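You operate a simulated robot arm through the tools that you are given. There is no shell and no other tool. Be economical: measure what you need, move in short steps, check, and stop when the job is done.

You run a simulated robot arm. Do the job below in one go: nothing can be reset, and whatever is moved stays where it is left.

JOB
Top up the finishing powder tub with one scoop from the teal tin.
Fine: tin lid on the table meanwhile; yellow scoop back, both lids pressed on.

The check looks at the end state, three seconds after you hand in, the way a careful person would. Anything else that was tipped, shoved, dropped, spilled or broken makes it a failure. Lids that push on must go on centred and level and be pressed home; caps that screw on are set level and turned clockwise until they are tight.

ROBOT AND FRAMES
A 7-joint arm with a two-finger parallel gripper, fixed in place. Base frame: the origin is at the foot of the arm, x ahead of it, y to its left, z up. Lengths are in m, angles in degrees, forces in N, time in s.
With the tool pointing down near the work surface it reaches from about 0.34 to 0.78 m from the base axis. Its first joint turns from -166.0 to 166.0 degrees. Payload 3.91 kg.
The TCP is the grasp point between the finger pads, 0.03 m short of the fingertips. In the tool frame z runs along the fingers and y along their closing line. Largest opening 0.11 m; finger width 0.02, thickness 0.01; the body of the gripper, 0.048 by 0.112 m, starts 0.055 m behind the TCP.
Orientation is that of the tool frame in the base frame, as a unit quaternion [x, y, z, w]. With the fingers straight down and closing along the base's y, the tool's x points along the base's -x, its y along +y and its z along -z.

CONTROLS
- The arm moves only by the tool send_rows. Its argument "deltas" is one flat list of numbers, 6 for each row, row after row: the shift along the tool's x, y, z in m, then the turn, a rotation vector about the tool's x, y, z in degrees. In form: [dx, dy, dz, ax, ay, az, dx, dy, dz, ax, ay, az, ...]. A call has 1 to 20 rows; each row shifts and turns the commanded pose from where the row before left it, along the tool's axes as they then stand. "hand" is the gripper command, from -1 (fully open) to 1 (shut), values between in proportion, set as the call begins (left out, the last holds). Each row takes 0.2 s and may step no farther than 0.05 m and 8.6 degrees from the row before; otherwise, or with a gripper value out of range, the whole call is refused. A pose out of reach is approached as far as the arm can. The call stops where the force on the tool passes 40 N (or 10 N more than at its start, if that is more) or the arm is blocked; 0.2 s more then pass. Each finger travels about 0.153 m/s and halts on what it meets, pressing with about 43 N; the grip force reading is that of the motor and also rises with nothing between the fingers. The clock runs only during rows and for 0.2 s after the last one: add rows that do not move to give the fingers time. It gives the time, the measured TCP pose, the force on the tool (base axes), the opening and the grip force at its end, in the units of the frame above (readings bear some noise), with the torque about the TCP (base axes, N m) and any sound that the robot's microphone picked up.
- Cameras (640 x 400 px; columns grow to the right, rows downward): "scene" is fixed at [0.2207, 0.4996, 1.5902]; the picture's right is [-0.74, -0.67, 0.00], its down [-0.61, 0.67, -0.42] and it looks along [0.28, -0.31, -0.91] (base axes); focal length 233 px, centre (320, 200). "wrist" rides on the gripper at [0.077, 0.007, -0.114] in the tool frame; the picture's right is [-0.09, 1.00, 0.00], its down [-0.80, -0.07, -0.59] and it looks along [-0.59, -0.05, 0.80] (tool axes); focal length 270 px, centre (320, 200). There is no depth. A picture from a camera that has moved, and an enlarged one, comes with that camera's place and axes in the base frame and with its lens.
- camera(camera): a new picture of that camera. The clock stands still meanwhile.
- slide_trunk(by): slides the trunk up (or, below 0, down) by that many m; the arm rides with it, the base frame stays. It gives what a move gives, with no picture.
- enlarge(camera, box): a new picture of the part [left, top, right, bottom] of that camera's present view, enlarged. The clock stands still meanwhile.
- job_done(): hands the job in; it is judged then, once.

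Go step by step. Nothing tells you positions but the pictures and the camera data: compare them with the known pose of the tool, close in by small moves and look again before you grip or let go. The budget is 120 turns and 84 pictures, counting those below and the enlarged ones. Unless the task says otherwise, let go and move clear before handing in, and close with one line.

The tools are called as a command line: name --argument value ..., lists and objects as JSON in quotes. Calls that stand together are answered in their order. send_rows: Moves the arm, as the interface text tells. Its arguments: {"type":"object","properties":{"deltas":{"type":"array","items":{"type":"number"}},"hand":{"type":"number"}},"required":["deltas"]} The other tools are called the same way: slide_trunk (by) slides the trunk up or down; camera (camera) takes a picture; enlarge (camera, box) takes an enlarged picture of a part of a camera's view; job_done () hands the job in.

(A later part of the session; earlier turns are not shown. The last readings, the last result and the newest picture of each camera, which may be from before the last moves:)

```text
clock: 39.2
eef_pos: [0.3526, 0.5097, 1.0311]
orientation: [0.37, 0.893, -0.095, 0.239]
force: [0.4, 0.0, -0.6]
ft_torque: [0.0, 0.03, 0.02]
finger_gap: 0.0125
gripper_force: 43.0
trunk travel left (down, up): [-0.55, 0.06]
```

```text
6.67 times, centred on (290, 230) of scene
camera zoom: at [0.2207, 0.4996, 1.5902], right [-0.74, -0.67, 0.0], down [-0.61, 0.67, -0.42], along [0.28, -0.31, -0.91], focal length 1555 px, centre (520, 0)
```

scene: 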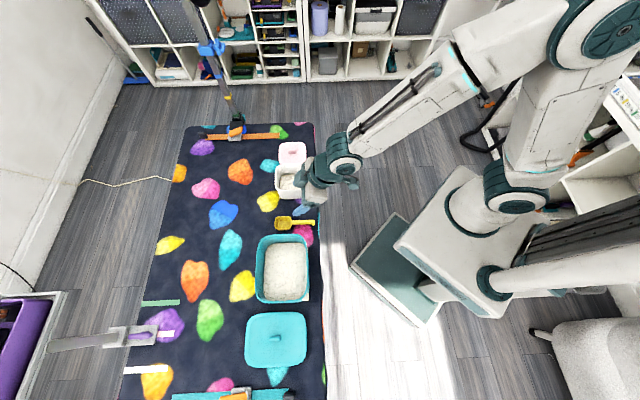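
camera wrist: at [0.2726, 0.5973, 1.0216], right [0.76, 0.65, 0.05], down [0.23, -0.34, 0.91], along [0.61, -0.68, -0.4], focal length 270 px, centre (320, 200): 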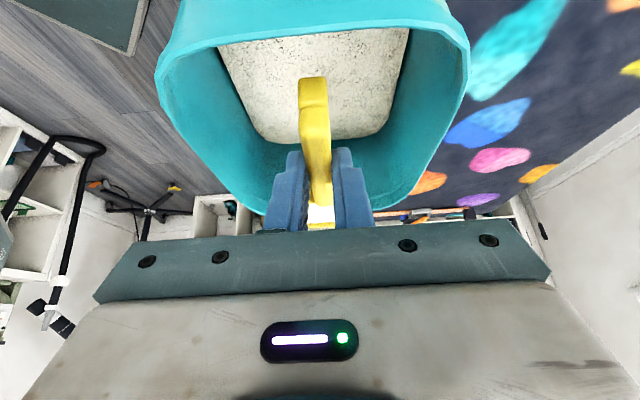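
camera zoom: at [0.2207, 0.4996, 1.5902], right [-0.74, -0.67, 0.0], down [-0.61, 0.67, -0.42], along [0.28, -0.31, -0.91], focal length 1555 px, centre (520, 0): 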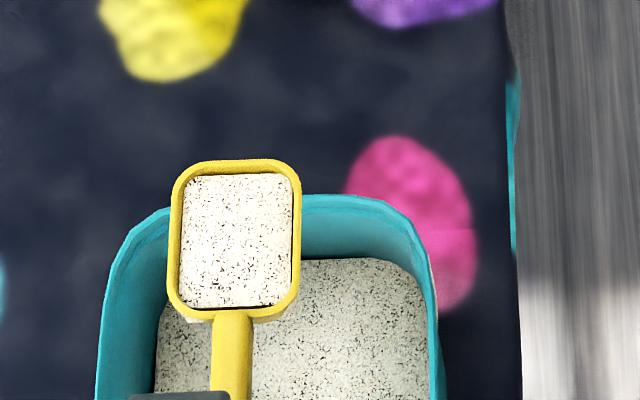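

The scoop is flush full and clean. I'll carry it level to the tub, turning the scoop so the wrist stays within reach.

send_rows --deltas '[0, 0, 0, 3.125, 0, 5.413, 0, 0, 0, 3.125, 0, 5.413, 0, 0, 0, 3.125, 0, 5.413, 0, 0, 0, 3.125, 0, 5.413, -0.01764, 0.01373, 0.01365, 0, 0, 0, -0.01764, 0.01373, 0.01365, 0, 0, 0, -0.01764, 0.01373, 0.01365, 0, 0, 0, -0.01764, 0.01373, 0.01365, 0, 0, 0, -0.01764, 0.01373, 0.01365, 0, 0, 0, -0.01764, 0.01373, 0.01365, 0, 0, 0, -0.01764, 0.01373, 0.01365, 0, 0, 0, -0.01764, 0.01373, 0.01365, 0, 0, 0, -0.01764, 0.01373, 0.01365, 0, 0, 0, -0.01764, 0.01373, 0.01365, 0, 0, 0, 0, 0, 0, 0, 0, 0]'

enlarge --camera "scene" --box '[220, 130, 364, 240]'

camera --camera "wrist"

```text
clock: 42.4
eef_pos: [0.5568, 0.3497, 0.9977]
orientation: [0.555, 0.792, -0.145, 0.21]
force: [0.0, -0.3, -1.3]
ft_torque: [0.0, 0.02, 0.0]
finger_gap: 0.0127
gripper_force: 42.8
trunk travel left (down, up): [-0.55, 0.06]
```

```text
3.64 times, centred on (292, 185) of scene
camera zoom: at [0.2207, 0.4996, 1.5902], right [-0.74, -0.67, 0.0], down [-0.61, 0.67, -0.42], along [0.28, -0.31, -0.91], focal length 848 px, centre (422, 254)
```

zoom: 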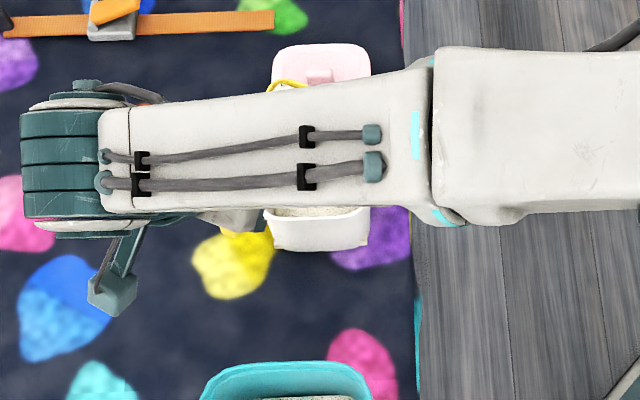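

```text
42 pictures are left
camera wrist: at [0.5204, 0.4683, 1.06], right [0.96, 0.27, 0.05], down [0.07, -0.4, 0.91], along [0.26, -0.87, -0.41], focal length 270 px, centre (320, 200)
```

wrist: 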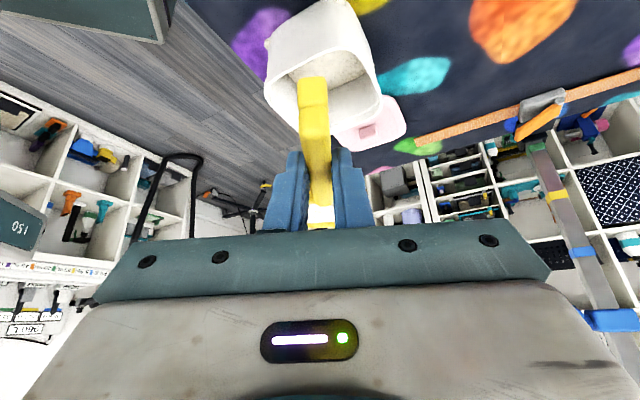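

enlarge --camera "wrist" --box '[230, 0, 430, 240]'

```text
1.67 times, centred on (330, 120) of wrist
camera zoom: at [0.5204, 0.4683, 1.06], right [0.96, 0.27, 0.05], down [0.07, -0.4, 0.91], along [0.26, -0.87, -0.41], focal length 450 px, centre (303, 333)
```

zoom: 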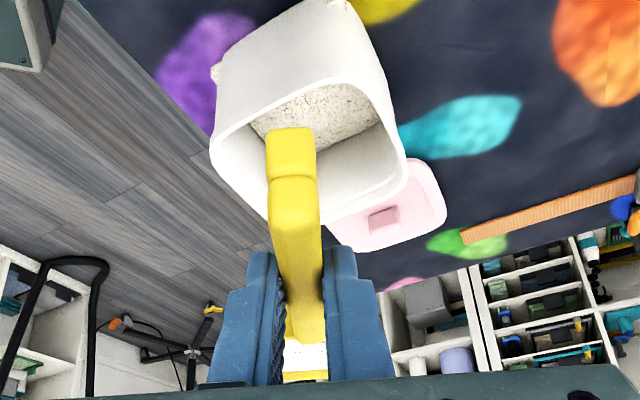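

The tub's rim centre is at about (0.598, 0.249, 0.83), under the scoop's nose. I'll lower and start pitching, keeping the nose over the tub.

send_rows --deltas '[0.015, 0.004, 0.026, 0, 0, 0, 0.015, 0, 0.026, 0, 0, 0, 0.015, 0, 0.026, 0, 0, 0, -0.0055, 0, -0.0038, 0, 7.5, 0, -0.0049, 0, -0.0044, 0, 7.5, 0]'

camera --camera "wrist"

camera --camera "scene"

```text
clock: 43.6
eef_pos: [0.5634, 0.345, 0.9209]
orientation: [0.569, 0.813, -0.071, 0.104]
force: [-0.3, 0.1, -0.9]
ft_torque: [0.01, 0.0, 0.0]
finger_gap: 0.0125
gripper_force: 42.5
trunk travel left (down, up): [-0.55, 0.06]
```

```text
40 pictures are left
camera wrist: at [0.5331, 0.4445, 1.0129], right [0.97, 0.26, 0.03], down [0.14, -0.61, 0.78], along [0.22, -0.75, -0.63], focal length 270 px, centre (320, 200)
```

wrist: 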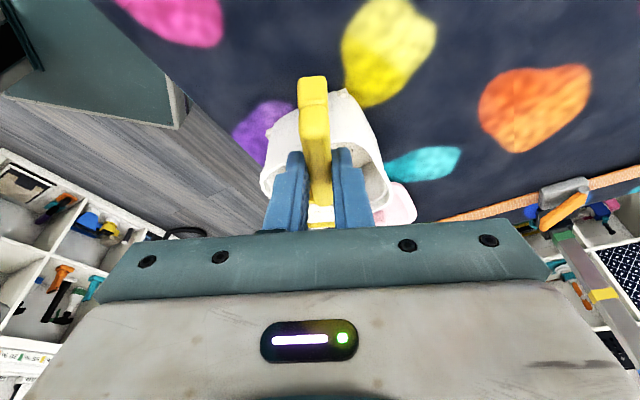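

```text
39 pictures are left
```

scene: 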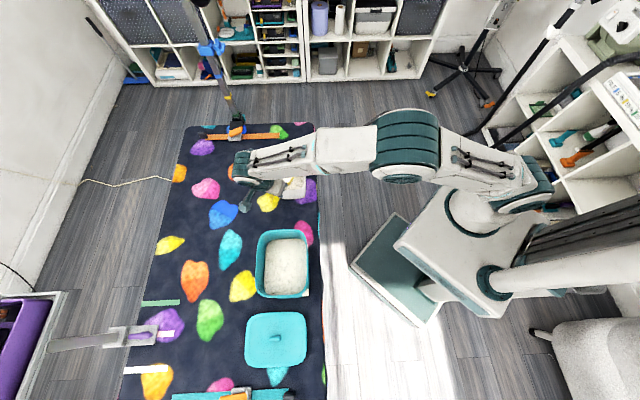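

The nose is centred over the tub opening, so I'll complete the pour.

send_rows --deltas '[-0.0072, 0, -0.0027, 0, 7.5, 0, -0.0067, 0, -0.0037, 0, 7.5, 0, -0.0092, 0, -0.0035, 0, 7.5, 0, -0.0086, 0, -0.0047, 0, 7.5, 0, -0.0092, 0, -0.0102, 0, 7.5, 0, -0.0077, 0, -0.0113, 0, 7.5, 0, -0.0093, 0, -0.0101, 0, 7.5, 0, -0.008, 0, -0.0112, 0, 7.5, 0]'

enlarge --camera "scene" --box '[220, 130, 364, 240]'

camera --camera "wrist"

```text
clock: 45.4
eef_pos: [0.5889, 0.2707, 0.9609]
orientation: [0.529, 0.756, 0.224, -0.314]
force: [-0.6, 0.1, 0.5]
ft_torque: [-0.02, -0.03, 0.01]
finger_gap: 0.0127
gripper_force: 42.4
trunk travel left (down, up): [-0.55, 0.06]
```

```text
3.64 times, centred on (292, 185) of scene
camera zoom: at [0.2207, 0.4996, 1.5902], right [-0.74, -0.67, 0.0], down [-0.61, 0.67, -0.42], along [0.28, -0.31, -0.91], focal length 848 px, centre (422, 254)
```

zoom: 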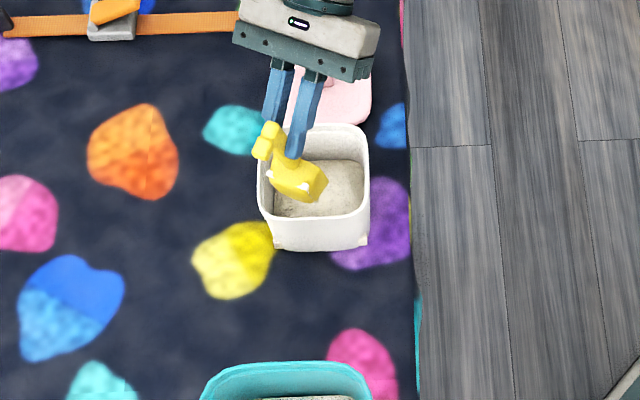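

```text
37 pictures are left
camera wrist: at [0.6038, 0.2467, 1.0954], right [0.96, 0.28, -0.06], down [0.27, -0.95, -0.16], along [-0.1, 0.13, -0.99], focal length 270 px, centre (320, 200)
```

wrist: 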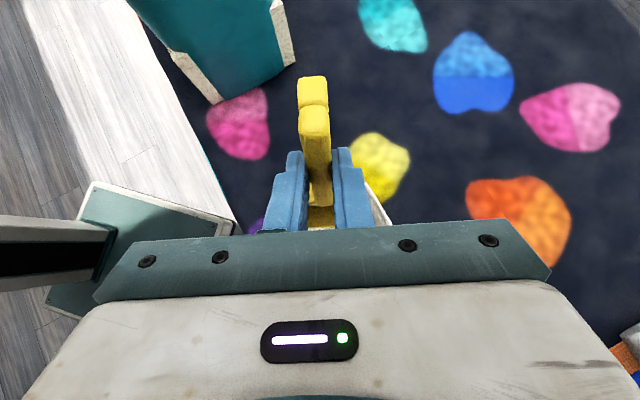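

The pour is going into the tub. I'll tip further to empty the scoop fully.

send_rows --deltas '[-0.009, 0, -0.0104, 0, 7.5, 0, -0.0075, 0, -0.0115, 0, 7.5, 0, -0.0094, 0, -0.0102, 0, 7.5, 0, -0.008, 0, -0.0114, 0, 7.5, 0, 0, 0, 0, 0, 0, 0, 0, 0, 0, 0, 0, 0]'

enlarge --camera "scene" --box '[256, 140, 328, 200]'

```text
clock: 46.8
eef_pos: [0.6085, 0.2194, 0.9562]
orientation: [0.453, 0.648, 0.353, -0.5]
force: [0.0, -0.4, -1.0]
ft_torque: [-0.06, 0.0, 0.0]
finger_gap: 0.013
gripper_force: 43.3
trunk travel left (down, up): [-0.55, 0.06]
```

```text
6.67 times, centred on (292, 170) of scene
camera zoom: at [0.2207, 0.4996, 1.5902], right [-0.74, -0.67, 0.0], down [-0.61, 0.67, -0.42], along [0.28, -0.31, -0.91], focal length 1555 px, centre (507, 400)
```

zoom: 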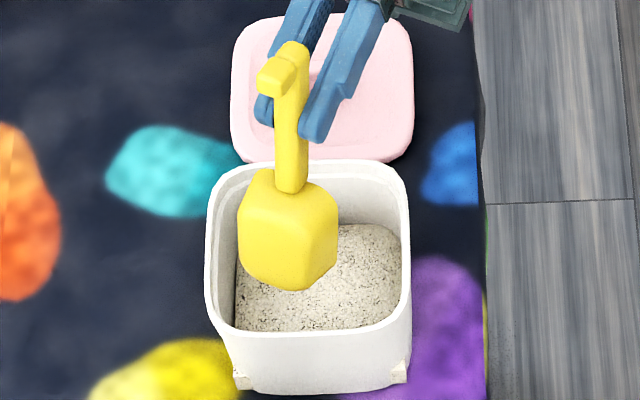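

send_rows --deltas '[-0.0031, 0, -0.0116, 0, 7.5, 0, -0.0016, 0, -0.0119, 0, 7.5, 0, 0.004, 0, 0, 0, 0, 0, -0.004, 0, 0, 0, 0, 0, 0.004, 0, 0, 0, 0, 0, -0.004, 0, 0, 0, 0, 0, 0, 0, 0, 0, 0, 0]'

enlarge --camera "scene" --box '[256, 140, 328, 200]'

```text
clock: 48.4
eef_pos: [0.6174, 0.1969, 0.9541]
orientation: [-0.403, -0.578, -0.409, 0.58]
force: [0.2, -0.1, -1.0]
ft_torque: [0.0, -0.03, 0.03]
finger_gap: 0.0127
gripper_force: 43.2
trunk travel left (down, up): [-0.55, 0.06]
```

```text
6.67 times, centred on (292, 170) of scene
camera zoom: at [0.2207, 0.4996, 1.5902], right [-0.74, -0.67, 0.0], down [-0.61, 0.67, -0.42], along [0.28, -0.31, -0.91], focal length 1555 px, centre (507, 400)
```

zoom: 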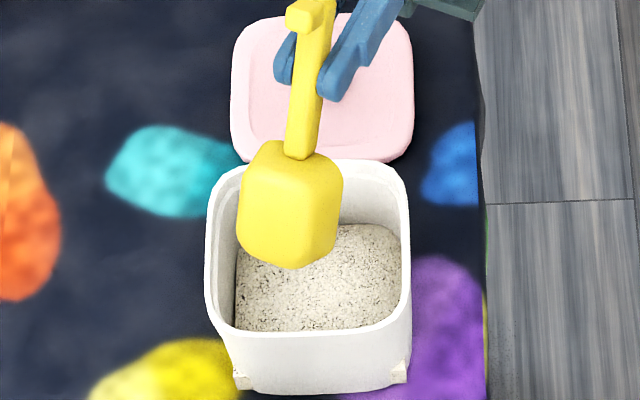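

The scoop appears empty. I'll raise it and turn it level again over the tub, then check.

send_rows --deltas '[0.03, 0, 0, 0, 0, 0, 0.03, 0, 0, 0, 0, 0, 0, 0, 0, 0, -7.5, 0, 0, 0, 0, 0, -7.5, 0, 0, 0, 0, 0, -7.5, 0, 0, 0, 0, 0, -7.5, 0, 0, 0, 0, 0, -7.5, 0, 0, 0, 0, 0, -7.5, 0, 0, 0, 0, 0, -7.5, 0, 0, 0, 0, 0, -7.5, 0, 0, 0, 0, 0, -7.5, 0, 0, 0, 0, 0, -7.5, 0, 0, 0, 0, 0, -7.5, 0, 0, 0, 0, 0, -7.5, 0, 0, 0, 0, 0, -7.5, 0, 0, 0, 0, 0, -7.5, 0, 0, 0, 0, 0, -7.5, 0, 0, 0, 0, 0, -7.5, 0]'

send_rows --deltas '[0, 0, 0, -3.594, 0, -6.225, 0, 0, 0, -3.594, 0, -6.225, 0, 0, 0, -3.594, 0, -6.225, 0, 0, 0, -3.594, 0, -6.225, 0, 0, 0, -3.594, 0, -6.225, 0, 0, 0, -3.594, 0, -6.225, 0, 0, 0, -3.594, 0, -6.225, 0, 0, 0, -3.594, 0, -6.225, 0, 0, 0, -3.594, 0, -6.225, 0, 0, 0, -3.594, 0, -6.225, 0, 0, 0, -3.594, 0, -6.225, 0, 0, 0, -3.594, 0, -6.225, 0, 0, 0, -3.594, 0, -6.225, 0, 0, 0, -3.594, 0, -6.225, 0, 0, 0, -3.594, 0, -6.225, 0, 0, 0, -3.594, 0, -6.225]'

enlarge --camera "scene" --box '[220, 120, 364, 230]'

```text
clock: 52.2
eef_pos: [0.6171, 0.1979, 1.0159]
orientation: [0.556, 0.791, -0.146, 0.212]
force: [0.2, -0.8, 0.9]
ft_torque: [-0.01, 0.0, 0.0]
finger_gap: 0.0129
gripper_force: 42.9
trunk travel left (down, up): [-0.55, 0.06]
```

```text
clock: 55.6
eef_pos: [0.6182, 0.197, 1.0157]
orientation: [-0.37, 0.891, 0.103, 0.241]
force: [-0.3, -0.5, 0.6]
ft_torque: [0.0, 0.02, 0.0]
finger_gap: 0.0124
gripper_force: 43.2
trunk travel left (down, up): [-0.55, 0.06]
```

```text
3.64 times, centred on (292, 175) of scene
camera zoom: at [0.2207, 0.4996, 1.5902], right [-0.74, -0.67, 0.0], down [-0.61, 0.67, -0.42], along [0.28, -0.31, -0.91], focal length 848 px, centre (422, 291)
```

zoom: 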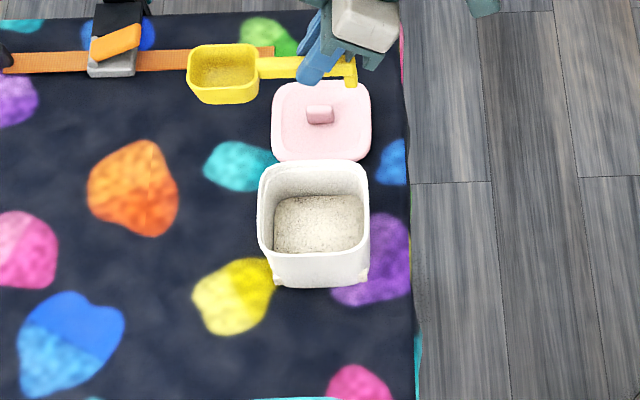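

The scoop is empty and nothing spilled. I'll bring it back over its original spot and lower it.

send_rows --deltas '[0.005, 0.0418, -0.0029, 0, 0, 0, 0.005, 0.0418, -0.0029, 0, 0, 0, 0.005, 0.0418, -0.0029, 0, 0, 0, 0.005, 0.0418, -0.0029, 0, 0, 0, 0.005, 0.0418, -0.0029, 0, 0, 0, 0, 0, 0, 0, 0, 0, 0.02, 0, 0.0346, 0, 0, 0, 0.02, 0, 0.0346, 0, 0, 0, 0.02, 0, 0.0346, 0, 0, 0, 0, 0, 0, 0, 0, 0]'

```text
clock: 57.8
eef_pos: [0.4503, 0.3247, 0.897]
orientation: [-0.369, 0.892, 0.102, 0.241]
force: [-0.6, -0.7, -0.2]
ft_torque: [-0.04, 0.07, 0.05]
finger_gap: 0.0126
gripper_force: 43.3
trunk travel left (down, up): [-0.55, 0.06]
```

send_rows --deltas '[0.02, 0, 0.0346, 0, 0, 0, 0.02, 0, 0.0346, 0, 0, 0, 0.009, 0, 0.0156, 0, 0, 0, 0.001, 0, 0.0017, 0, 0, 0, 0.001, 0, 0.0017, 0, 0, 0, 0, 0, 0, 0, 0, 0]'

enlarge --camera "scene" --box '[240, 190, 336, 265]'

```text
clock: 59.2
eef_pos: [0.45, 0.3259, 0.7964]
orientation: [-0.368, 0.891, 0.102, 0.244]
force: [3.4, 1.8, 14.9]
ft_torque: [0.28, -0.58, 0.0]
finger_gap: 0.0127
gripper_force: 43.4
trunk travel left (down, up): [-0.55, 0.06]
```

```text
5.33 times, centred on (288, 228) of scene
camera zoom: at [0.2207, 0.4996, 1.5902], right [-0.74, -0.67, 0.0], down [-0.61, 0.67, -0.42], along [0.28, -0.31, -0.91], focal length 1244 px, centre (491, 53)
```

zoom: 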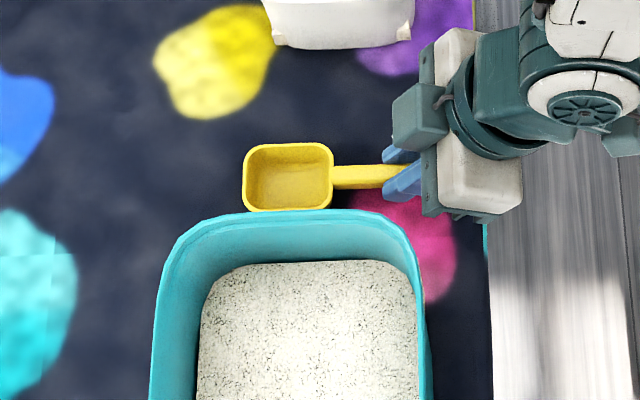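

The scoop is on the table at its old spot. I'll relieve the pressure and open the fingers.

send_rows --deltas '[-0.001, 0, -0.0017, 0, 0, 0, 0, 0, 0, 0, 0, 0]'

send_rows --deltas '[0, 0, 0, 0, 0, 0, 0, 0, 0, 0, 0, 0, 0, 0, 0, 0, 0, 0]' --hand -0.5

send_rows --deltas '[-0.005, 0, -0.0087, 0, 0, 0, -0.01, 0, -0.0173, 0, 0, 0, -0.02, 0, -0.0346, 0, 0, 0, -0.02, 0, -0.0346, 0, 0, 0, -0.02, 0, -0.0346, 0, 0, 0, -0.02, 0, -0.0346, 0, 0, 0]'

enlarge --camera "scene" --box '[240, 205, 336, 265]'

camera --camera "wrist"

```text
clock: 59.8
eef_pos: [0.4494, 0.326, 0.7965]
orientation: [-0.369, 0.892, 0.102, 0.24]
force: [2.4, 1.2, 6.0]
ft_torque: [0.46, -0.67, 0.01]
finger_gap: 0.0126
gripper_force: 43.0
trunk travel left (down, up): [-0.55, 0.06]
```

```text
clock: 60.6
eef_pos: [0.4489, 0.3264, 0.7959]
orientation: [-0.369, 0.892, 0.102, 0.241]
force: [0.5, 0.2, -0.8]
ft_torque: [0.01, 0.02, 0.01]
finger_gap: 0.0824
gripper_force: 0.1
trunk travel left (down, up): [-0.55, 0.06]
```

```text
clock: 62.0
eef_pos: [0.4474, 0.3243, 0.9855]
orientation: [-0.368, 0.892, 0.102, 0.242]
force: [0.4, 0.0, -0.9]
ft_torque: [0.04, 0.02, -0.01]
finger_gap: 0.0824
gripper_force: 0.0
trunk travel left (down, up): [-0.55, 0.06]
```

```text
6.67 times, centred on (288, 235) of scene
camera zoom: at [0.2207, 0.4996, 1.5902], right [-0.74, -0.67, 0.0], down [-0.61, 0.67, -0.42], along [0.28, -0.31, -0.91], focal length 1555 px, centre (533, -33)
```

zoom: 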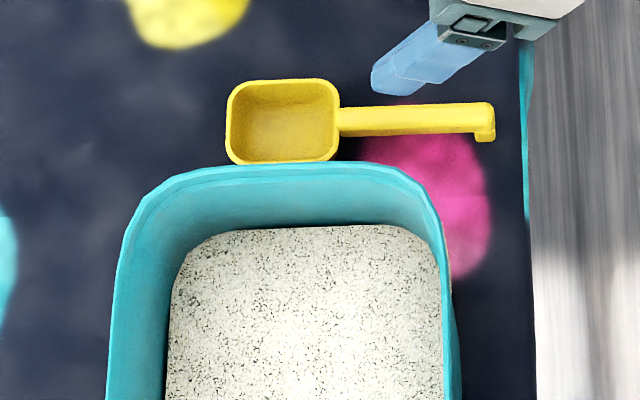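

```text
31 pictures are left
camera wrist: at [0.3536, 0.2424, 1.0454], right [-0.65, 0.76, 0.05], down [0.33, 0.22, 0.92], along [0.69, 0.61, -0.39], focal length 270 px, centre (320, 200)
```

wrist: 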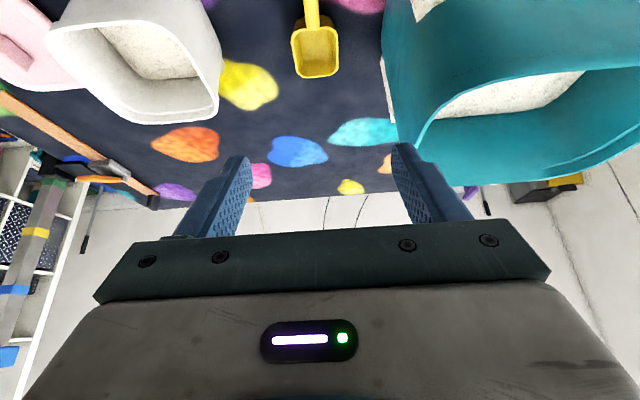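

The scoop is back on its spot, but the tin seems to have shifted about 14 mm when the nose caught its wall. I'll check the tin closely.

enlarge --camera "scene" --box '[230, 220, 342, 310]'

enlarge --camera "wrist" --box '[360, 0, 640, 200]'

```text
4.44 times, centred on (286, 265) of scene
camera zoom: at [0.2207, 0.4996, 1.5902], right [-0.74, -0.67, 0.0], down [-0.61, 0.67, -0.42], along [0.28, -0.31, -0.91], focal length 1037 px, centre (471, -89)
```

zoom: 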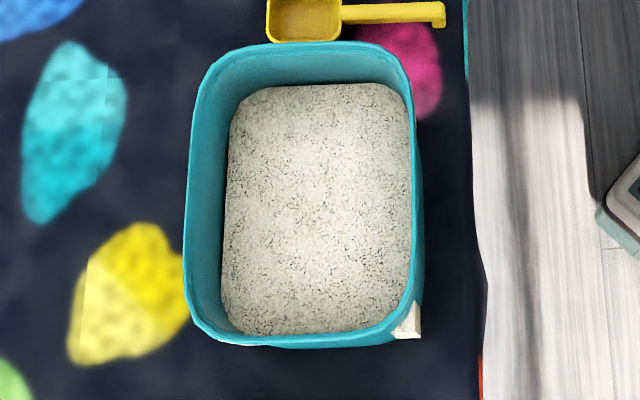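

```text
2.00 times, centred on (500, 100) of wrist
camera zoom: at [0.3536, 0.2424, 1.0454], right [-0.65, 0.76, 0.05], down [0.33, 0.22, 0.92], along [0.69, 0.61, -0.39], focal length 541 px, centre (-40, 400)
```

zoom: 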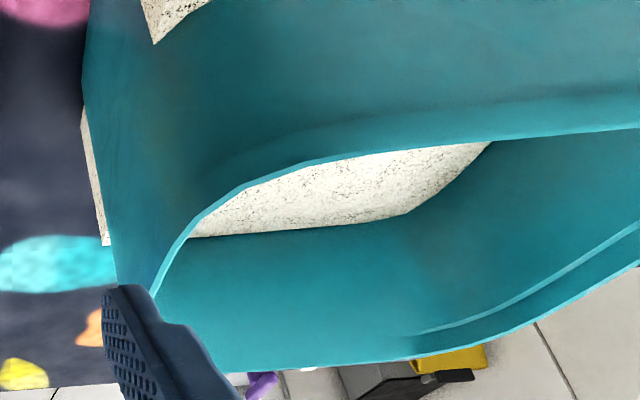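

The tin slid about 11 mm towards the scoop. It's upright and nothing spilled, and the white bits at its corners moved with it. I'll nudge it back from inside its far wall with closed fingers, above the powder.

send_rows --deltas '[0, 0, 0, 0, 7.5, 0, 0, 0, 0, 0, 7.5, 0, 0, 0, 0, 0, 7.5, 0, 0, 0, 0, 0, 7.5, 0, 0, 0, -0.02, 0, 0, 7.5, 0, 0, -0.02, 0, 0, 7.5, 0, 0, 0, 0, 0, 7.5, 0, 0, 0, 0, 0, 7.5, 0, 0, 0, 0, 0, 7.5, 0, 0, 0, 0, 0, 7.5, 0, 0, 0, 0, 0, 7.5, 0, 0, 0, 0, 0, 7.5, 0, 0, 0, 0, 0, 7.5, 0, 0, 0, 0, 0, 7.5, 0, 0, 0, 0, 0, 7.5, 0, 0, 0, 0, 0, 7.5]' --hand 1

send_rows --deltas '[0.0414, 0.0125, 0, 0, 0, 0, 0.0414, 0.0125, 0, 0, 0, 0, 0.0414, 0.0125, 0, 0, 0, 0, 0.0414, 0.0125, 0, 0, 0, 0, 0.0414, 0.0125, 0, 0, 0, 0, 0, 0, 0, 0, 0, 0]'

camera --camera "wrist"

```text
clock: 65.4
eef_pos: [0.448, 0.3243, 1.0258]
orientation: [0.385, 0.923, 0.003, -0.001]
force: [-0.2, 0.0, -0.1]
ft_torque: [-0.05, 0.03, 0.01]
finger_gap: 0.0
gripper_force: 37.7
trunk travel left (down, up): [-0.55, 0.06]
```

```text
clock: 66.8
eef_pos: [0.3478, 0.5166, 1.0265]
orientation: [0.384, 0.923, 0.003, 0.0]
force: [0.2, -0.5, -1.1]
ft_torque: [0.02, -0.01, -0.04]
finger_gap: 0.0001
gripper_force: 38.3
trunk travel left (down, up): [-0.55, 0.06]
```

```text
28 pictures are left
camera wrist: at [0.2974, 0.5753, 1.1417], right [0.77, 0.64, 0.01], down [0.51, -0.62, 0.59], along [0.38, -0.45, -0.81], focal length 270 px, centre (320, 200)
```

wrist: 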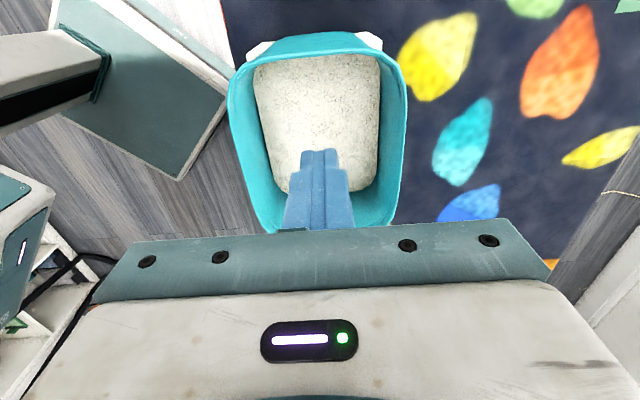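

send_rows --deltas '[0, 0, 0.04, 0, 0, 0, 0, 0, 0.04, 0, 0, 0, 0, 0, 0.04, 0, 0, 0, 0.005, 0, 0, 0, 0, 0, 0.005, 0, 0, 0, 0, 0, 0.003, 0, 0, 0, 0, 0, 0.003, 0, 0, 0, 0, 0]'

enlarge --camera "scene" --box '[230, 220, 342, 310]'

```text
clock: 68.4
eef_pos: [0.3347, 0.5272, 0.9073]
orientation: [0.385, 0.923, 0.004, 0.0]
force: [-0.3, 0.3, 0.2]
ft_torque: [0.03, 0.04, 0.03]
finger_gap: 0.0
gripper_force: 37.4
trunk travel left (down, up): [-0.55, 0.06]
```

```text
4.44 times, centred on (286, 265) of scene
camera zoom: at [0.2207, 0.4996, 1.5902], right [-0.74, -0.67, 0.0], down [-0.61, 0.67, -0.42], along [0.28, -0.31, -0.91], focal length 1037 px, centre (471, -89)
```

zoom: 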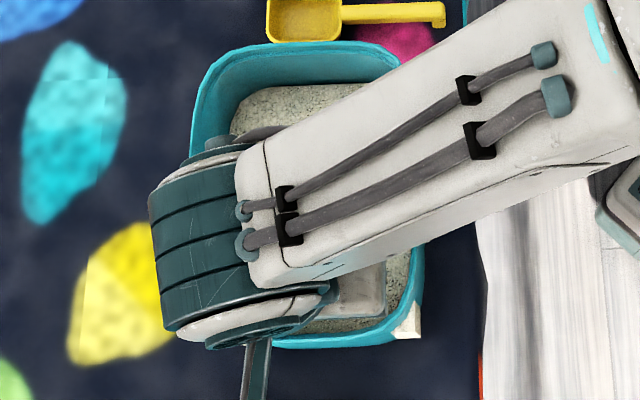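

send_rows --deltas '[0.003, 0, 0, 0, 0, 0, 0.003, 0, 0, 0, 0, 0, 0.003, 0, 0, 0, 0, 0, 0.003, 0, 0, 0, 0, 0, 0, 0, 0, 0, 0, 0]'

enlarge --camera "scene" --box '[230, 220, 342, 310]'

```text
clock: 69.6
eef_pos: [0.3278, 0.5362, 0.9073]
orientation: [0.384, 0.923, 0.003, -0.001]
force: [0.3, 0.7, 0.7]
ft_torque: [0.02, 0.0, 0.04]
finger_gap: 0.0
gripper_force: 38.2
trunk travel left (down, up): [-0.55, 0.06]
```

```text
4.44 times, centred on (286, 265) of scene
camera zoom: at [0.2207, 0.4996, 1.5902], right [-0.74, -0.67, 0.0], down [-0.61, 0.67, -0.42], along [0.28, -0.31, -0.91], focal length 1037 px, centre (471, -89)
```

zoom: 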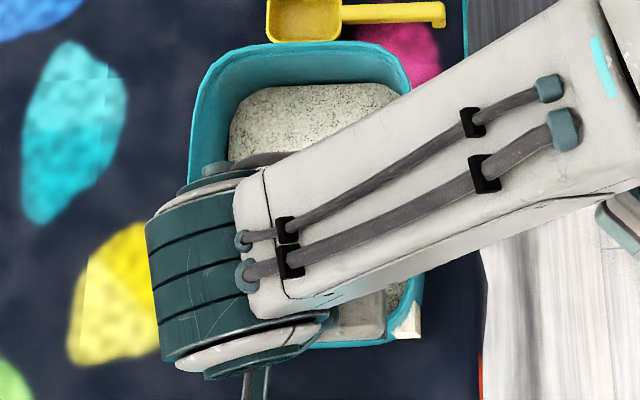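

send_rows --deltas '[0.003, 0, 0, 0, 0, 0, 0.003, 0, 0, 0, 0, 0, 0.003, 0, 0, 0, 0, 0, 0, 0, 0, 0, 0, 0]'

send_rows --deltas '[0.003, 0, 0, 0, 0, 0, 0.003, 0, 0, 0, 0, 0, 0, 0, 0, 0, 0, 0]'

enlarge --camera "scene" --box '[230, 220, 342, 310]'

```text
clock: 70.6
eef_pos: [0.3215, 0.5422, 0.9086]
orientation: [0.384, 0.923, 0.004, 0.0]
force: [4.3, -3.9, 2.6]
ft_torque: [0.01, 0.04, 0.01]
finger_gap: 0.0001
gripper_force: 37.3
trunk travel left (down, up): [-0.55, 0.06]
```

```text
clock: 71.4
eef_pos: [0.3173, 0.5471, 0.9069]
orientation: [0.383, 0.924, 0.004, 0.0]
force: [4.2, -3.2, 1.7]
ft_torque: [0.04, 0.02, 0.01]
finger_gap: 0.0001
gripper_force: 37.7
trunk travel left (down, up): [-0.55, 0.06]
```

```text
4.44 times, centred on (286, 265) of scene
camera zoom: at [0.2207, 0.4996, 1.5902], right [-0.74, -0.67, 0.0], down [-0.61, 0.67, -0.42], along [0.28, -0.31, -0.91], focal length 1037 px, centre (471, -89)
```

zoom: 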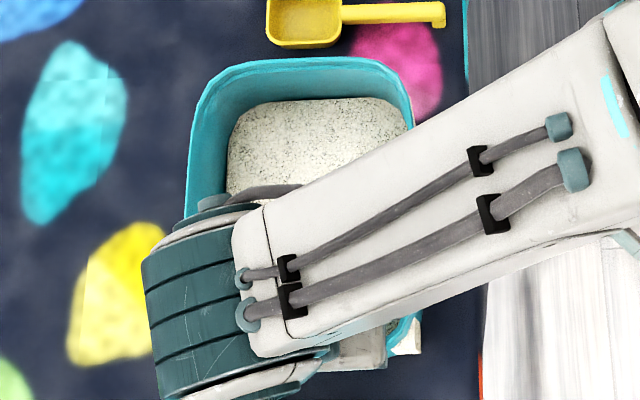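

It slid smoothly and is about 3 mm short of its original place.

send_rows --deltas '[0.003, 0, 0, 0, 0, 0, 0, 0, 0, 0, 0, 0]'

send_rows --deltas '[-0.008, 0, 0, 0, 0, 0, -0.01, 0, 0, 0, 0, 0, 0, 0, -0.04, 0, 0, 0, 0, 0, -0.04, 0, 0, 0, 0, 0, -0.04, 0, 0, 0, 0, 0, -0.03, 0, 0, 0]'

send_rows --deltas '[0.04, 0, 0, 0, 0, 0, 0.04, 0, 0, 0, 0, 0, 0.04, 0, 0, 0, 0, 0, 0.04, 0, 0, 0, 0, 0, 0.04, 0, 0, 0, 0, 0]' --hand -0.4

enlarge --camera "scene" --box '[230, 220, 342, 310]'

```text
clock: 72.0
eef_pos: [0.314, 0.5481, 0.9074]
orientation: [0.384, 0.923, 0.005, 0.0]
force: [3.6, -3.2, 0.8]
ft_torque: [-0.02, 0.0, 0.03]
finger_gap: 0.0
gripper_force: 37.5
trunk travel left (down, up): [-0.55, 0.06]
```

```text
clock: 73.4
eef_pos: [0.3253, 0.5354, 1.056]
orientation: [0.383, 0.924, 0.003, -0.001]
force: [0.4, 0.7, 0.0]
ft_torque: [0.01, 0.01, 0.0]
finger_gap: 0.0
gripper_force: 38.0
trunk travel left (down, up): [-0.55, 0.06]
```

```text
clock: 74.6
eef_pos: [0.184, 0.6791, 1.0571]
orientation: [0.383, 0.924, 0.002, -0.001]
force: [0.6, -0.4, -0.6]
ft_torque: [0.01, 0.0, 0.02]
finger_gap: 0.0771
gripper_force: 0.0
trunk travel left (down, up): [-0.55, 0.06]
```

```text
4.44 times, centred on (286, 265) of scene
camera zoom: at [0.2207, 0.4996, 1.5902], right [-0.74, -0.67, 0.0], down [-0.61, 0.67, -0.42], along [0.28, -0.31, -0.91], focal length 1037 px, centre (471, -89)
```

zoom: 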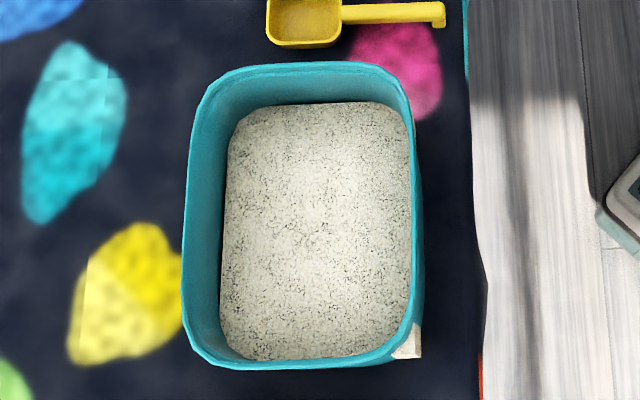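

The tin is back where it started. Now I'll fetch its lid.

send_rows --deltas '[0, 0, 0, 0, 0, -7.5, 0, 0, 0, 0, 0, -7.5, 0, 0, 0, 0, 0, -7.5, 0, 0, 0, 0, 0, -7.5, 0, 0, 0, 0, 0, -7.5, 0, 0, 0, 0, 0, -7.5, 0, 0, 0, 0, 0, -7.5, 0, 0, 0, 0, 0, -7.5, 0, 0, 0, 0, 0, -7.5, 0, 0, 0, 0, 0, -7.5, 0, 0, 0, 0, 0, -7.5, 0, 0, 0, 0, 0, -7.5, -0.0177, -0.0237, 0.03, 0, 0, 0, -0.0177, -0.0237, 0.03, 0, 0, 0, 0, 0, 0.04, 0, 0, 0, 0, 0, 0.04, 0, 0, 0, 0, 0, 0, 0, 0, 0]'

camera --camera "wrist"

```text
clock: 78.2
eef_pos: [0.2457, 0.6682, 0.9191]
orientation: [-0.381, 0.924, 0.004, 0.003]
force: [-1.5, 0.3, 0.8]
ft_torque: [-0.04, 0.01, -0.01]
finger_gap: 0.077
gripper_force: 0.0
trunk travel left (down, up): [-0.55, 0.06]
```

```text
23 pictures are left
camera wrist: at [0.1846, 0.6182, 1.0333], right [-0.64, 0.77, 0.0], down [0.62, 0.51, 0.6], along [0.46, 0.39, -0.8], focal length 270 px, centre (320, 200)
```

wrist: 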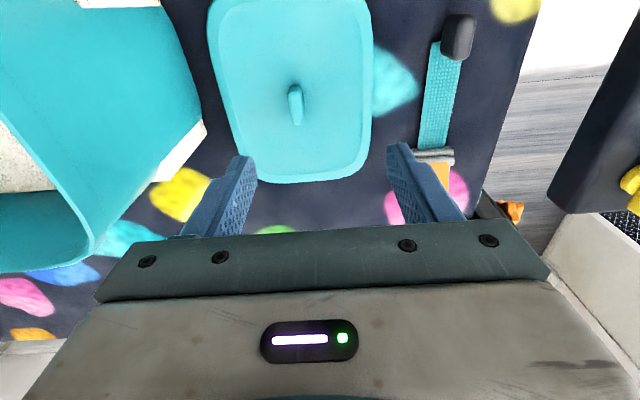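

The lid slid about 2 cm when I released it. I'll re-centre on the knob and look again.

send_rows --deltas '[0.0018, -0.0208, 0.02, 0, 0, 0, 0, 0, 0.02, 0, 0, 0, 0, 0, 0, 0, 0, 0]'

enlarge --camera "wrist" --box '[200, 0, 440, 230]'

```text
clock: 79.0
eef_pos: [0.2587, 0.6527, 0.8786]
orientation: [-0.382, 0.924, 0.003, 0.002]
force: [0.4, 0.4, -0.8]
ft_torque: [0.03, 0.0, -0.02]
finger_gap: 0.0771
gripper_force: 0.1
trunk travel left (down, up): [-0.55, 0.06]
```

```text
1.74 times, centred on (320, 115) of wrist
camera zoom: at [0.1978, 0.6029, 0.9925], right [-0.64, 0.77, 0.0], down [0.62, 0.51, 0.6], along [0.46, 0.39, -0.8], focal length 470 px, centre (320, 348)
```

zoom: 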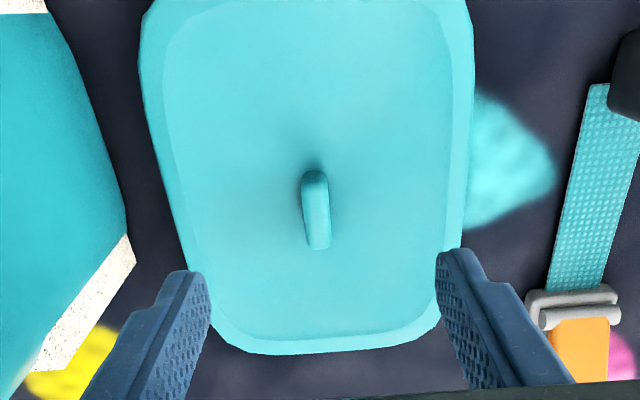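

send_rows --deltas '[0, -0.0005, 0.03, 0, 0, 0, 0, 0, 0.03, 0, 0, 0, 0, 0, 0.012, 0, 0, 0, 0, 0, 0.008, 0, 0, 0, 0, 0, 0, 0, 0, 0]'

send_rows --deltas '[0, 0, 0, 0, 0, 0, 0, 0, 0, 0, 0, 0, 0, 0, 0, 0, 0, 0]' --hand 1

```text
clock: 80.2
eef_pos: [0.2593, 0.6532, 0.7971]
orientation: [-0.382, 0.924, 0.002, 0.002]
force: [0.5, -0.1, 0.9]
ft_torque: [-0.03, 0.03, 0.0]
finger_gap: 0.0769
gripper_force: 0.0
trunk travel left (down, up): [-0.55, 0.06]
```

```text
clock: 81.0
eef_pos: [0.2578, 0.653, 0.7984]
orientation: [-0.382, 0.924, 0.002, 0.002]
force: [0.2, 0.5, 0.3]
ft_torque: [0.0, -0.02, 0.02]
finger_gap: 0.0105
gripper_force: 43.4
trunk travel left (down, up): [-0.55, 0.06]
```

send_rows --deltas '[0, 0, -0.03, 0, 0, 0, 0, 0, -0.045, 0, 0, 0, 0, 0, -0.045, 0, 0, 0, 0, 0, -0.045, 0, 0, 0, 0, 0, -0.045, 0, 0, 0, 0, 0, -0.042, 0, 0, 0, 0, 0, 0, 0, 0, 7.5, 0, 0, 0, 0, 0, 7.5, 0, 0, 0, 0, 0, 7.5, 0, 0, 0, 0, 0, 7.5, 0, 0, 0, 0, 0, 7.5, 0, 0, 0, 0, 0, 7.5, 0, 0, 0, 0, 0, 7.5, 0, 0, 0, 0, 0, 7.5, 0, 0, 0, 0, 0, 7.5, 0, 0, 0, 0, 0, 7.5, 0, 0, 0, 0, 0, 7.5, 0, 0, 0, 0, 0, 7.5]'

send_rows --deltas '[-0.0374, -0.0074, 0, 0, 0, 0, -0.0374, -0.0074, 0, 0, 0, 0, -0.0374, -0.0074, 0, 0, 0, 0, -0.0374, -0.0074, 0, 0, 0, 0, -0.0374, -0.0074, 0, 0, 0, 0, 0, 0, 0, 0, 0, 0]'

camera --camera "wrist"

```text
clock: 84.8
eef_pos: [0.2586, 0.6514, 1.0499]
orientation: [0.384, 0.923, 0.003, 0.0]
force: [-0.8, 0.1, -0.1]
ft_torque: [0.01, -0.01, -0.01]
finger_gap: 0.0103
gripper_force: 43.0
trunk travel left (down, up): [-0.55, 0.06]
```

```text
clock: 86.2
eef_pos: [0.364, 0.4937, 1.0487]
orientation: [0.384, 0.923, 0.004, 0.0]
force: [-1.2, 0.9, -0.2]
ft_torque: [0.01, 0.0, -0.01]
finger_gap: 0.0104
gripper_force: 43.5
trunk travel left (down, up): [-0.55, 0.06]
```

```text
21 pictures are left
camera wrist: at [0.3135, 0.5525, 1.164], right [0.77, 0.64, 0.01], down [0.51, -0.62, 0.59], along [0.38, -0.45, -0.81], focal length 270 px, centre (320, 200)
```

wrist: 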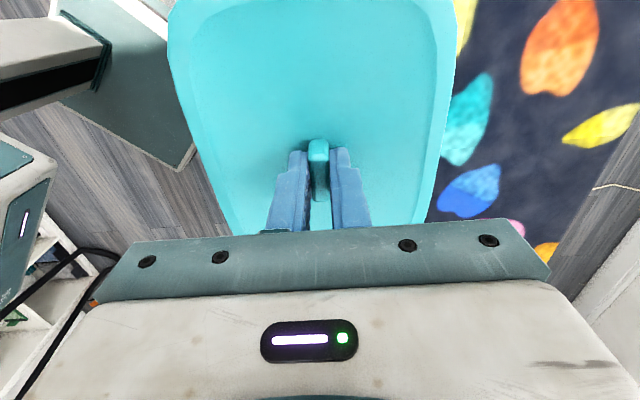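

The lid hangs over the tin the way it did when lifted. I'll correct a half-degree tilt and lower it to just above the rim.

send_rows --deltas '[0, 0, 0.02, 0.42, -0.175, 0, 0, 0, 0.02, 0, 0, 0, 0, 0, 0.015, 0, 0, 0, 0, 0, 0, 0, 0, 0]'

enlarge --camera "scene" --box '[230, 220, 342, 310]'

camera --camera "wrist"

```text
clock: 87.2
eef_pos: [0.3639, 0.4933, 0.9931]
orientation: [0.383, 0.924, -0.001, 0.0]
force: [0.5, 0.1, 0.6]
ft_torque: [0.01, 0.0, -0.01]
finger_gap: 0.0102
gripper_force: 43.2
trunk travel left (down, up): [-0.55, 0.06]
```

```text
4.44 times, centred on (286, 265) of scene
camera zoom: at [0.2207, 0.4996, 1.5902], right [-0.74, -0.67, 0.0], down [-0.61, 0.67, -0.42], along [0.28, -0.31, -0.91], focal length 1037 px, centre (471, -89)
```

zoom: 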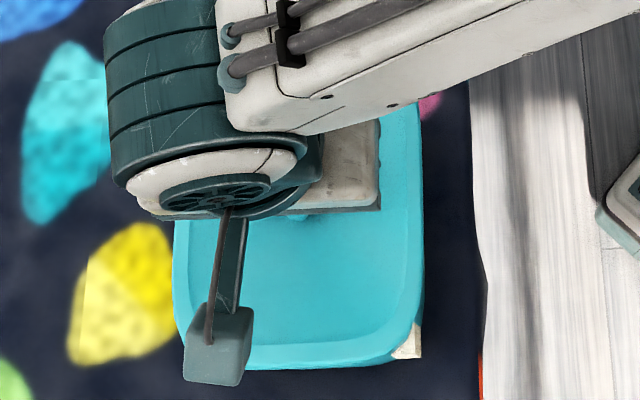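

```text
19 pictures are left
camera wrist: at [0.3139, 0.5527, 1.1078], right [0.77, 0.64, 0.0], down [0.52, -0.62, 0.59], along [0.38, -0.46, -0.8], focal length 270 px, centre (320, 200)
```

wrist: 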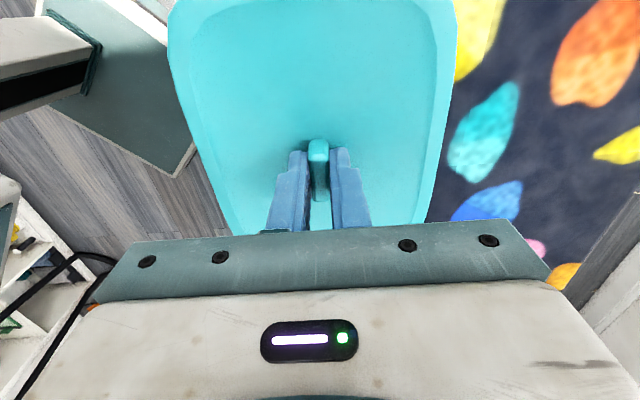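

It lines up, so I'm lowering it to seat the lid.

send_rows --deltas '[0, 0, 0.004, 0, 0, 0, 0, 0, 0.004, 0, 0, 0, 0, 0, 0.004, 0, 0, 0, 0, 0, 0.004, 0, 0, 0, 0, 0, 0.003, 0, 0, 0]'

```text
clock: 88.4
eef_pos: [0.3626, 0.4939, 0.9769]
orientation: [0.384, 0.923, 0.001, -0.001]
force: [1.5, 4.0, 12.4]
ft_torque: [-1.22, -0.26, 0.14]
finger_gap: 0.0107
gripper_force: 43.1
trunk travel left (down, up): [-0.55, 0.06]
```

send_rows --deltas '[0, 0, 0.003, 0, 0, 0, 0, 0, 0.002, 0, 0, 0, 0, 0, 0, 0, 0, 0]'

enlarge --camera "scene" --box '[230, 220, 342, 310]'

```text
clock: 89.2
eef_pos: [0.3635, 0.4938, 0.9733]
orientation: [0.384, 0.923, 0.004, 0.0]
force: [3.3, 9.3, 37.1]
ft_torque: [-0.37, 0.55, -0.02]
finger_gap: 0.0112
gripper_force: 42.8
trunk travel left (down, up): [-0.55, 0.06]
```

```text
4.44 times, centred on (286, 265) of scene
camera zoom: at [0.2207, 0.4996, 1.5902], right [-0.74, -0.67, 0.0], down [-0.61, 0.67, -0.42], along [0.28, -0.31, -0.91], focal length 1037 px, centre (471, -89)
```

zoom: 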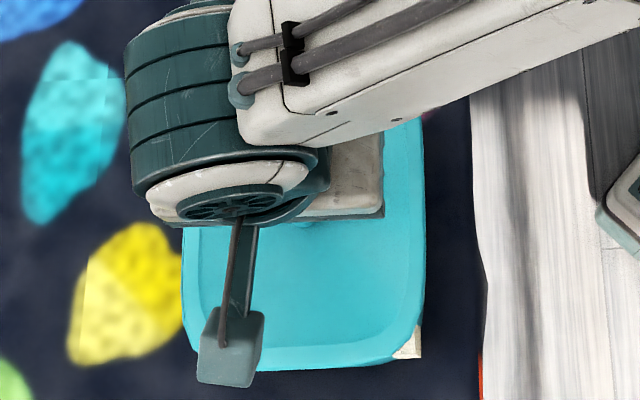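

Contact is firm with a small side load, so I'll ease the lid 2 mm along that load and press on.

send_rows --deltas '[0.0008, 0.0018, -0.001, 0, 0, 0, 0, 0, 0.002, 0, 0, 0, 0, 0, 0.002, 0, 0, 0, 0, 0, 0, 0, 0, 0]'

```text
clock: 90.0
eef_pos: [0.3652, 0.4972, 0.9709]
orientation: [0.384, 0.923, 0.003, 0.0]
force: [-1.1, -0.4, 6.3]
ft_torque: [0.17, 0.31, 0.01]
finger_gap: 0.0108
gripper_force: 42.7
trunk travel left (down, up): [-0.55, 0.06]
heard: snap
stopped in row 4: the force on the tool passed its limit (the readings are from after the stop); the commanded pose is now the measured one
```

A snap was heard and the TCP is at the seated height. I'll press once more to confirm, then release.

send_rows --deltas '[0, 0, 0.002, 0, 0, 0, 0, 0, 0.002, 0, 0, 0, 0, 0, 0, 0, 0, 0]'

send_rows --deltas '[0, 0, -0.003, 0, 0, 0, 0, 0, 0, 0, 0, 0, 0, 0, 0, 0, 0, 0]' --hand -0.4

send_rows --deltas '[0, 0, -0.02, 0, 0, 0, 0, 0, -0.04, 0, 0, 0, 0, 0, -0.04, 0, 0, 0, 0, 0, -0.04, 0, 0, 0, 0.04, 0, 0, 0, 0, 0, 0.04, 0, 0, 0, 0, 0, 0.04, 0, 0, 0, 0, 0]'

enlarge --camera "scene" --box '[220, 205, 364, 315]'

camera --camera "wrist"

```text
clock: 90.8
eef_pos: [0.3645, 0.4974, 0.9696]
orientation: [0.383, 0.924, 0.006, 0.001]
force: [1.9, 6.8, 27.9]
ft_torque: [-0.08, 0.22, -0.04]
finger_gap: 0.0103
gripper_force: 42.8
trunk travel left (down, up): [-0.55, 0.06]
```

```text
clock: 91.6
eef_pos: [0.3655, 0.4952, 0.9695]
orientation: [0.383, 0.924, 0.002, -0.001]
force: [-0.4, 0.0, -1.0]
ft_torque: [0.01, -0.06, -0.04]
finger_gap: 0.077
gripper_force: 0.1
trunk travel left (down, up): [-0.55, 0.06]
```

```text
clock: 93.2
eef_pos: [0.2769, 0.582, 1.1075]
orientation: [0.382, 0.924, 0.002, -0.001]
force: [-0.1, 0.0, 0.4]
ft_torque: [-0.01, 0.02, 0.0]
finger_gap: 0.0767
gripper_force: 0.1
trunk travel left (down, up): [-0.55, 0.06]
```

```text
3.64 times, centred on (292, 260) of scene
camera zoom: at [0.2207, 0.4996, 1.5902], right [-0.74, -0.67, 0.0], down [-0.61, 0.67, -0.42], along [0.28, -0.31, -0.91], focal length 848 px, centre (422, -18)
```

zoom: 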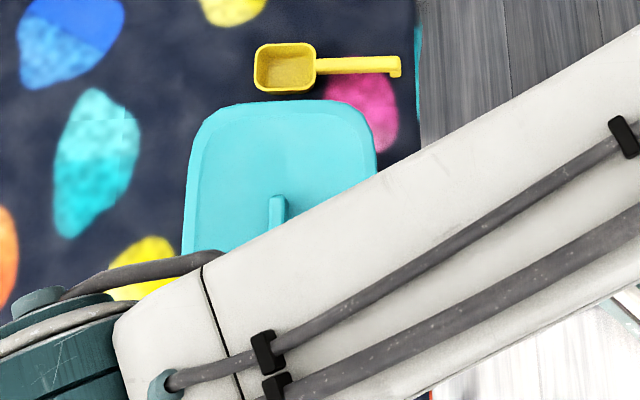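

```text
16 pictures are left
camera wrist: at [0.2267, 0.6415, 1.2229], right [0.77, 0.64, 0.0], down [0.52, -0.62, 0.59], along [0.38, -0.45, -0.81], focal length 270 px, centre (320, 200)
```

wrist: 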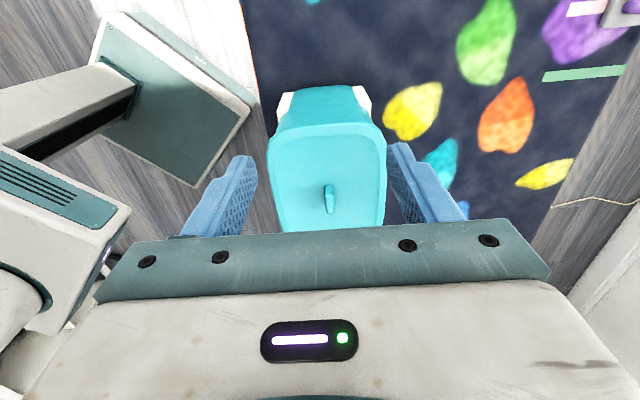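

The tin lid sits exactly as at the start. Next is the pink tub lid: I'll move above it with the tool turned so it closes across its bar knob.

send_rows --deltas '[0, 0, 0, 0, 0, -7.5, 0, 0, 0, 0, 0, -7.5, 0, 0, 0, 0, 0, -7.5, 0, 0, 0, 0, 0, -7.5, 0, 0, 0, 0, 0, -7.5, 0, 0, 0, 0, 0, -7.5, 0, 0, 0, 0, 0, -7.5, 0, 0, 0, 0, 0, -7.5, 0, 0, 0, 0, 0, -7.5, 0, 0, 0, 0, 0, -7.5, 0, 0, 0, 0, 0, -7.5, 0, 0, 0, 0, 0, -7.5]'

send_rows --deltas '[0.0009, -0.0413, 0, 0, 0, 0, 0.0009, -0.0413, 0, 0, 0, 0, 0.0009, -0.0413, 0, 0, 0, 0, 0.0009, -0.0413, 0, 0, 0, 0, 0.0009, -0.0413, 0, 0, 0, 0, 0.0009, -0.0413, 0, 0, 0, 0, 0.0009, -0.0413, 0, 0, 0, 0, 0.0009, -0.0413, 0, 0, 0, 0, 0.0009, -0.0413, 0, 0, 0, 0, 0.0009, -0.0413, 0, 0, 0, 0, 0.0009, -0.0413, 0, 0, 0, 0, 0.0009, -0.0413, 0, 0, 0, 0, 0.0009, -0.0413, 0, 0, 0, 0, 0.0009, -0.0413, 0, 0, 0, 0, 0.0009, -0.0413, 0, 0, 0, 0, 0, 0, 0.04, 0, 0, 0, 0, 0, 0.04, 0, 0, 0, 0, 0, 0, 0, 0, 0]'

camera --camera "wrist"

```text
clock: 95.8
eef_pos: [0.2798, 0.5805, 1.1087]
orientation: [-0.383, 0.924, 0.002, 0.002]
force: [0.1, -1.2, -0.1]
ft_torque: [-0.03, -0.01, -0.02]
finger_gap: 0.077
gripper_force: 0.1
trunk travel left (down, up): [-0.55, 0.06]
```

```text
clock: 99.6
eef_pos: [0.7111, 0.1338, 1.0284]
orientation: [-0.381, 0.924, 0.001, 0.002]
force: [-0.5, -0.4, -0.2]
ft_torque: [0.0, -0.05, 0.0]
finger_gap: 0.0772
gripper_force: 0.1
trunk travel left (down, up): [-0.55, 0.06]
```

```text
15 pictures are left
camera wrist: at [0.6501, 0.0841, 1.1421], right [-0.64, 0.77, 0.0], down [0.62, 0.51, 0.6], along [0.46, 0.39, -0.8], focal length 270 px, centre (320, 200)
```

wrist: 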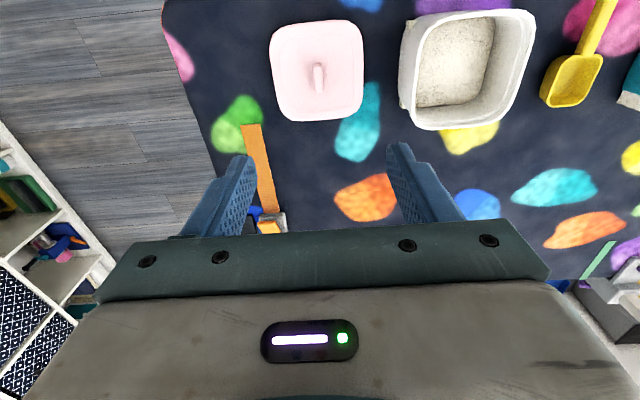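

enlarge --camera "wrist" --box '[260, 0, 550, 150]'

```text
2.21 times, centred on (405, 75) of wrist
camera zoom: at [0.6501, 0.0841, 1.1421], right [-0.64, 0.77, 0.0], down [0.62, 0.51, 0.6], along [0.46, 0.39, -0.8], focal length 596 px, centre (132, 476)
```

zoom: 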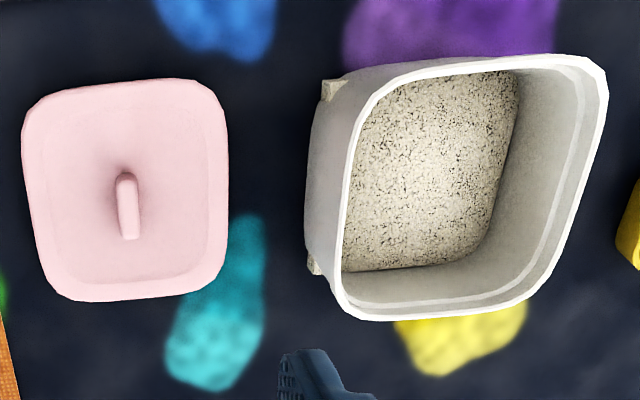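

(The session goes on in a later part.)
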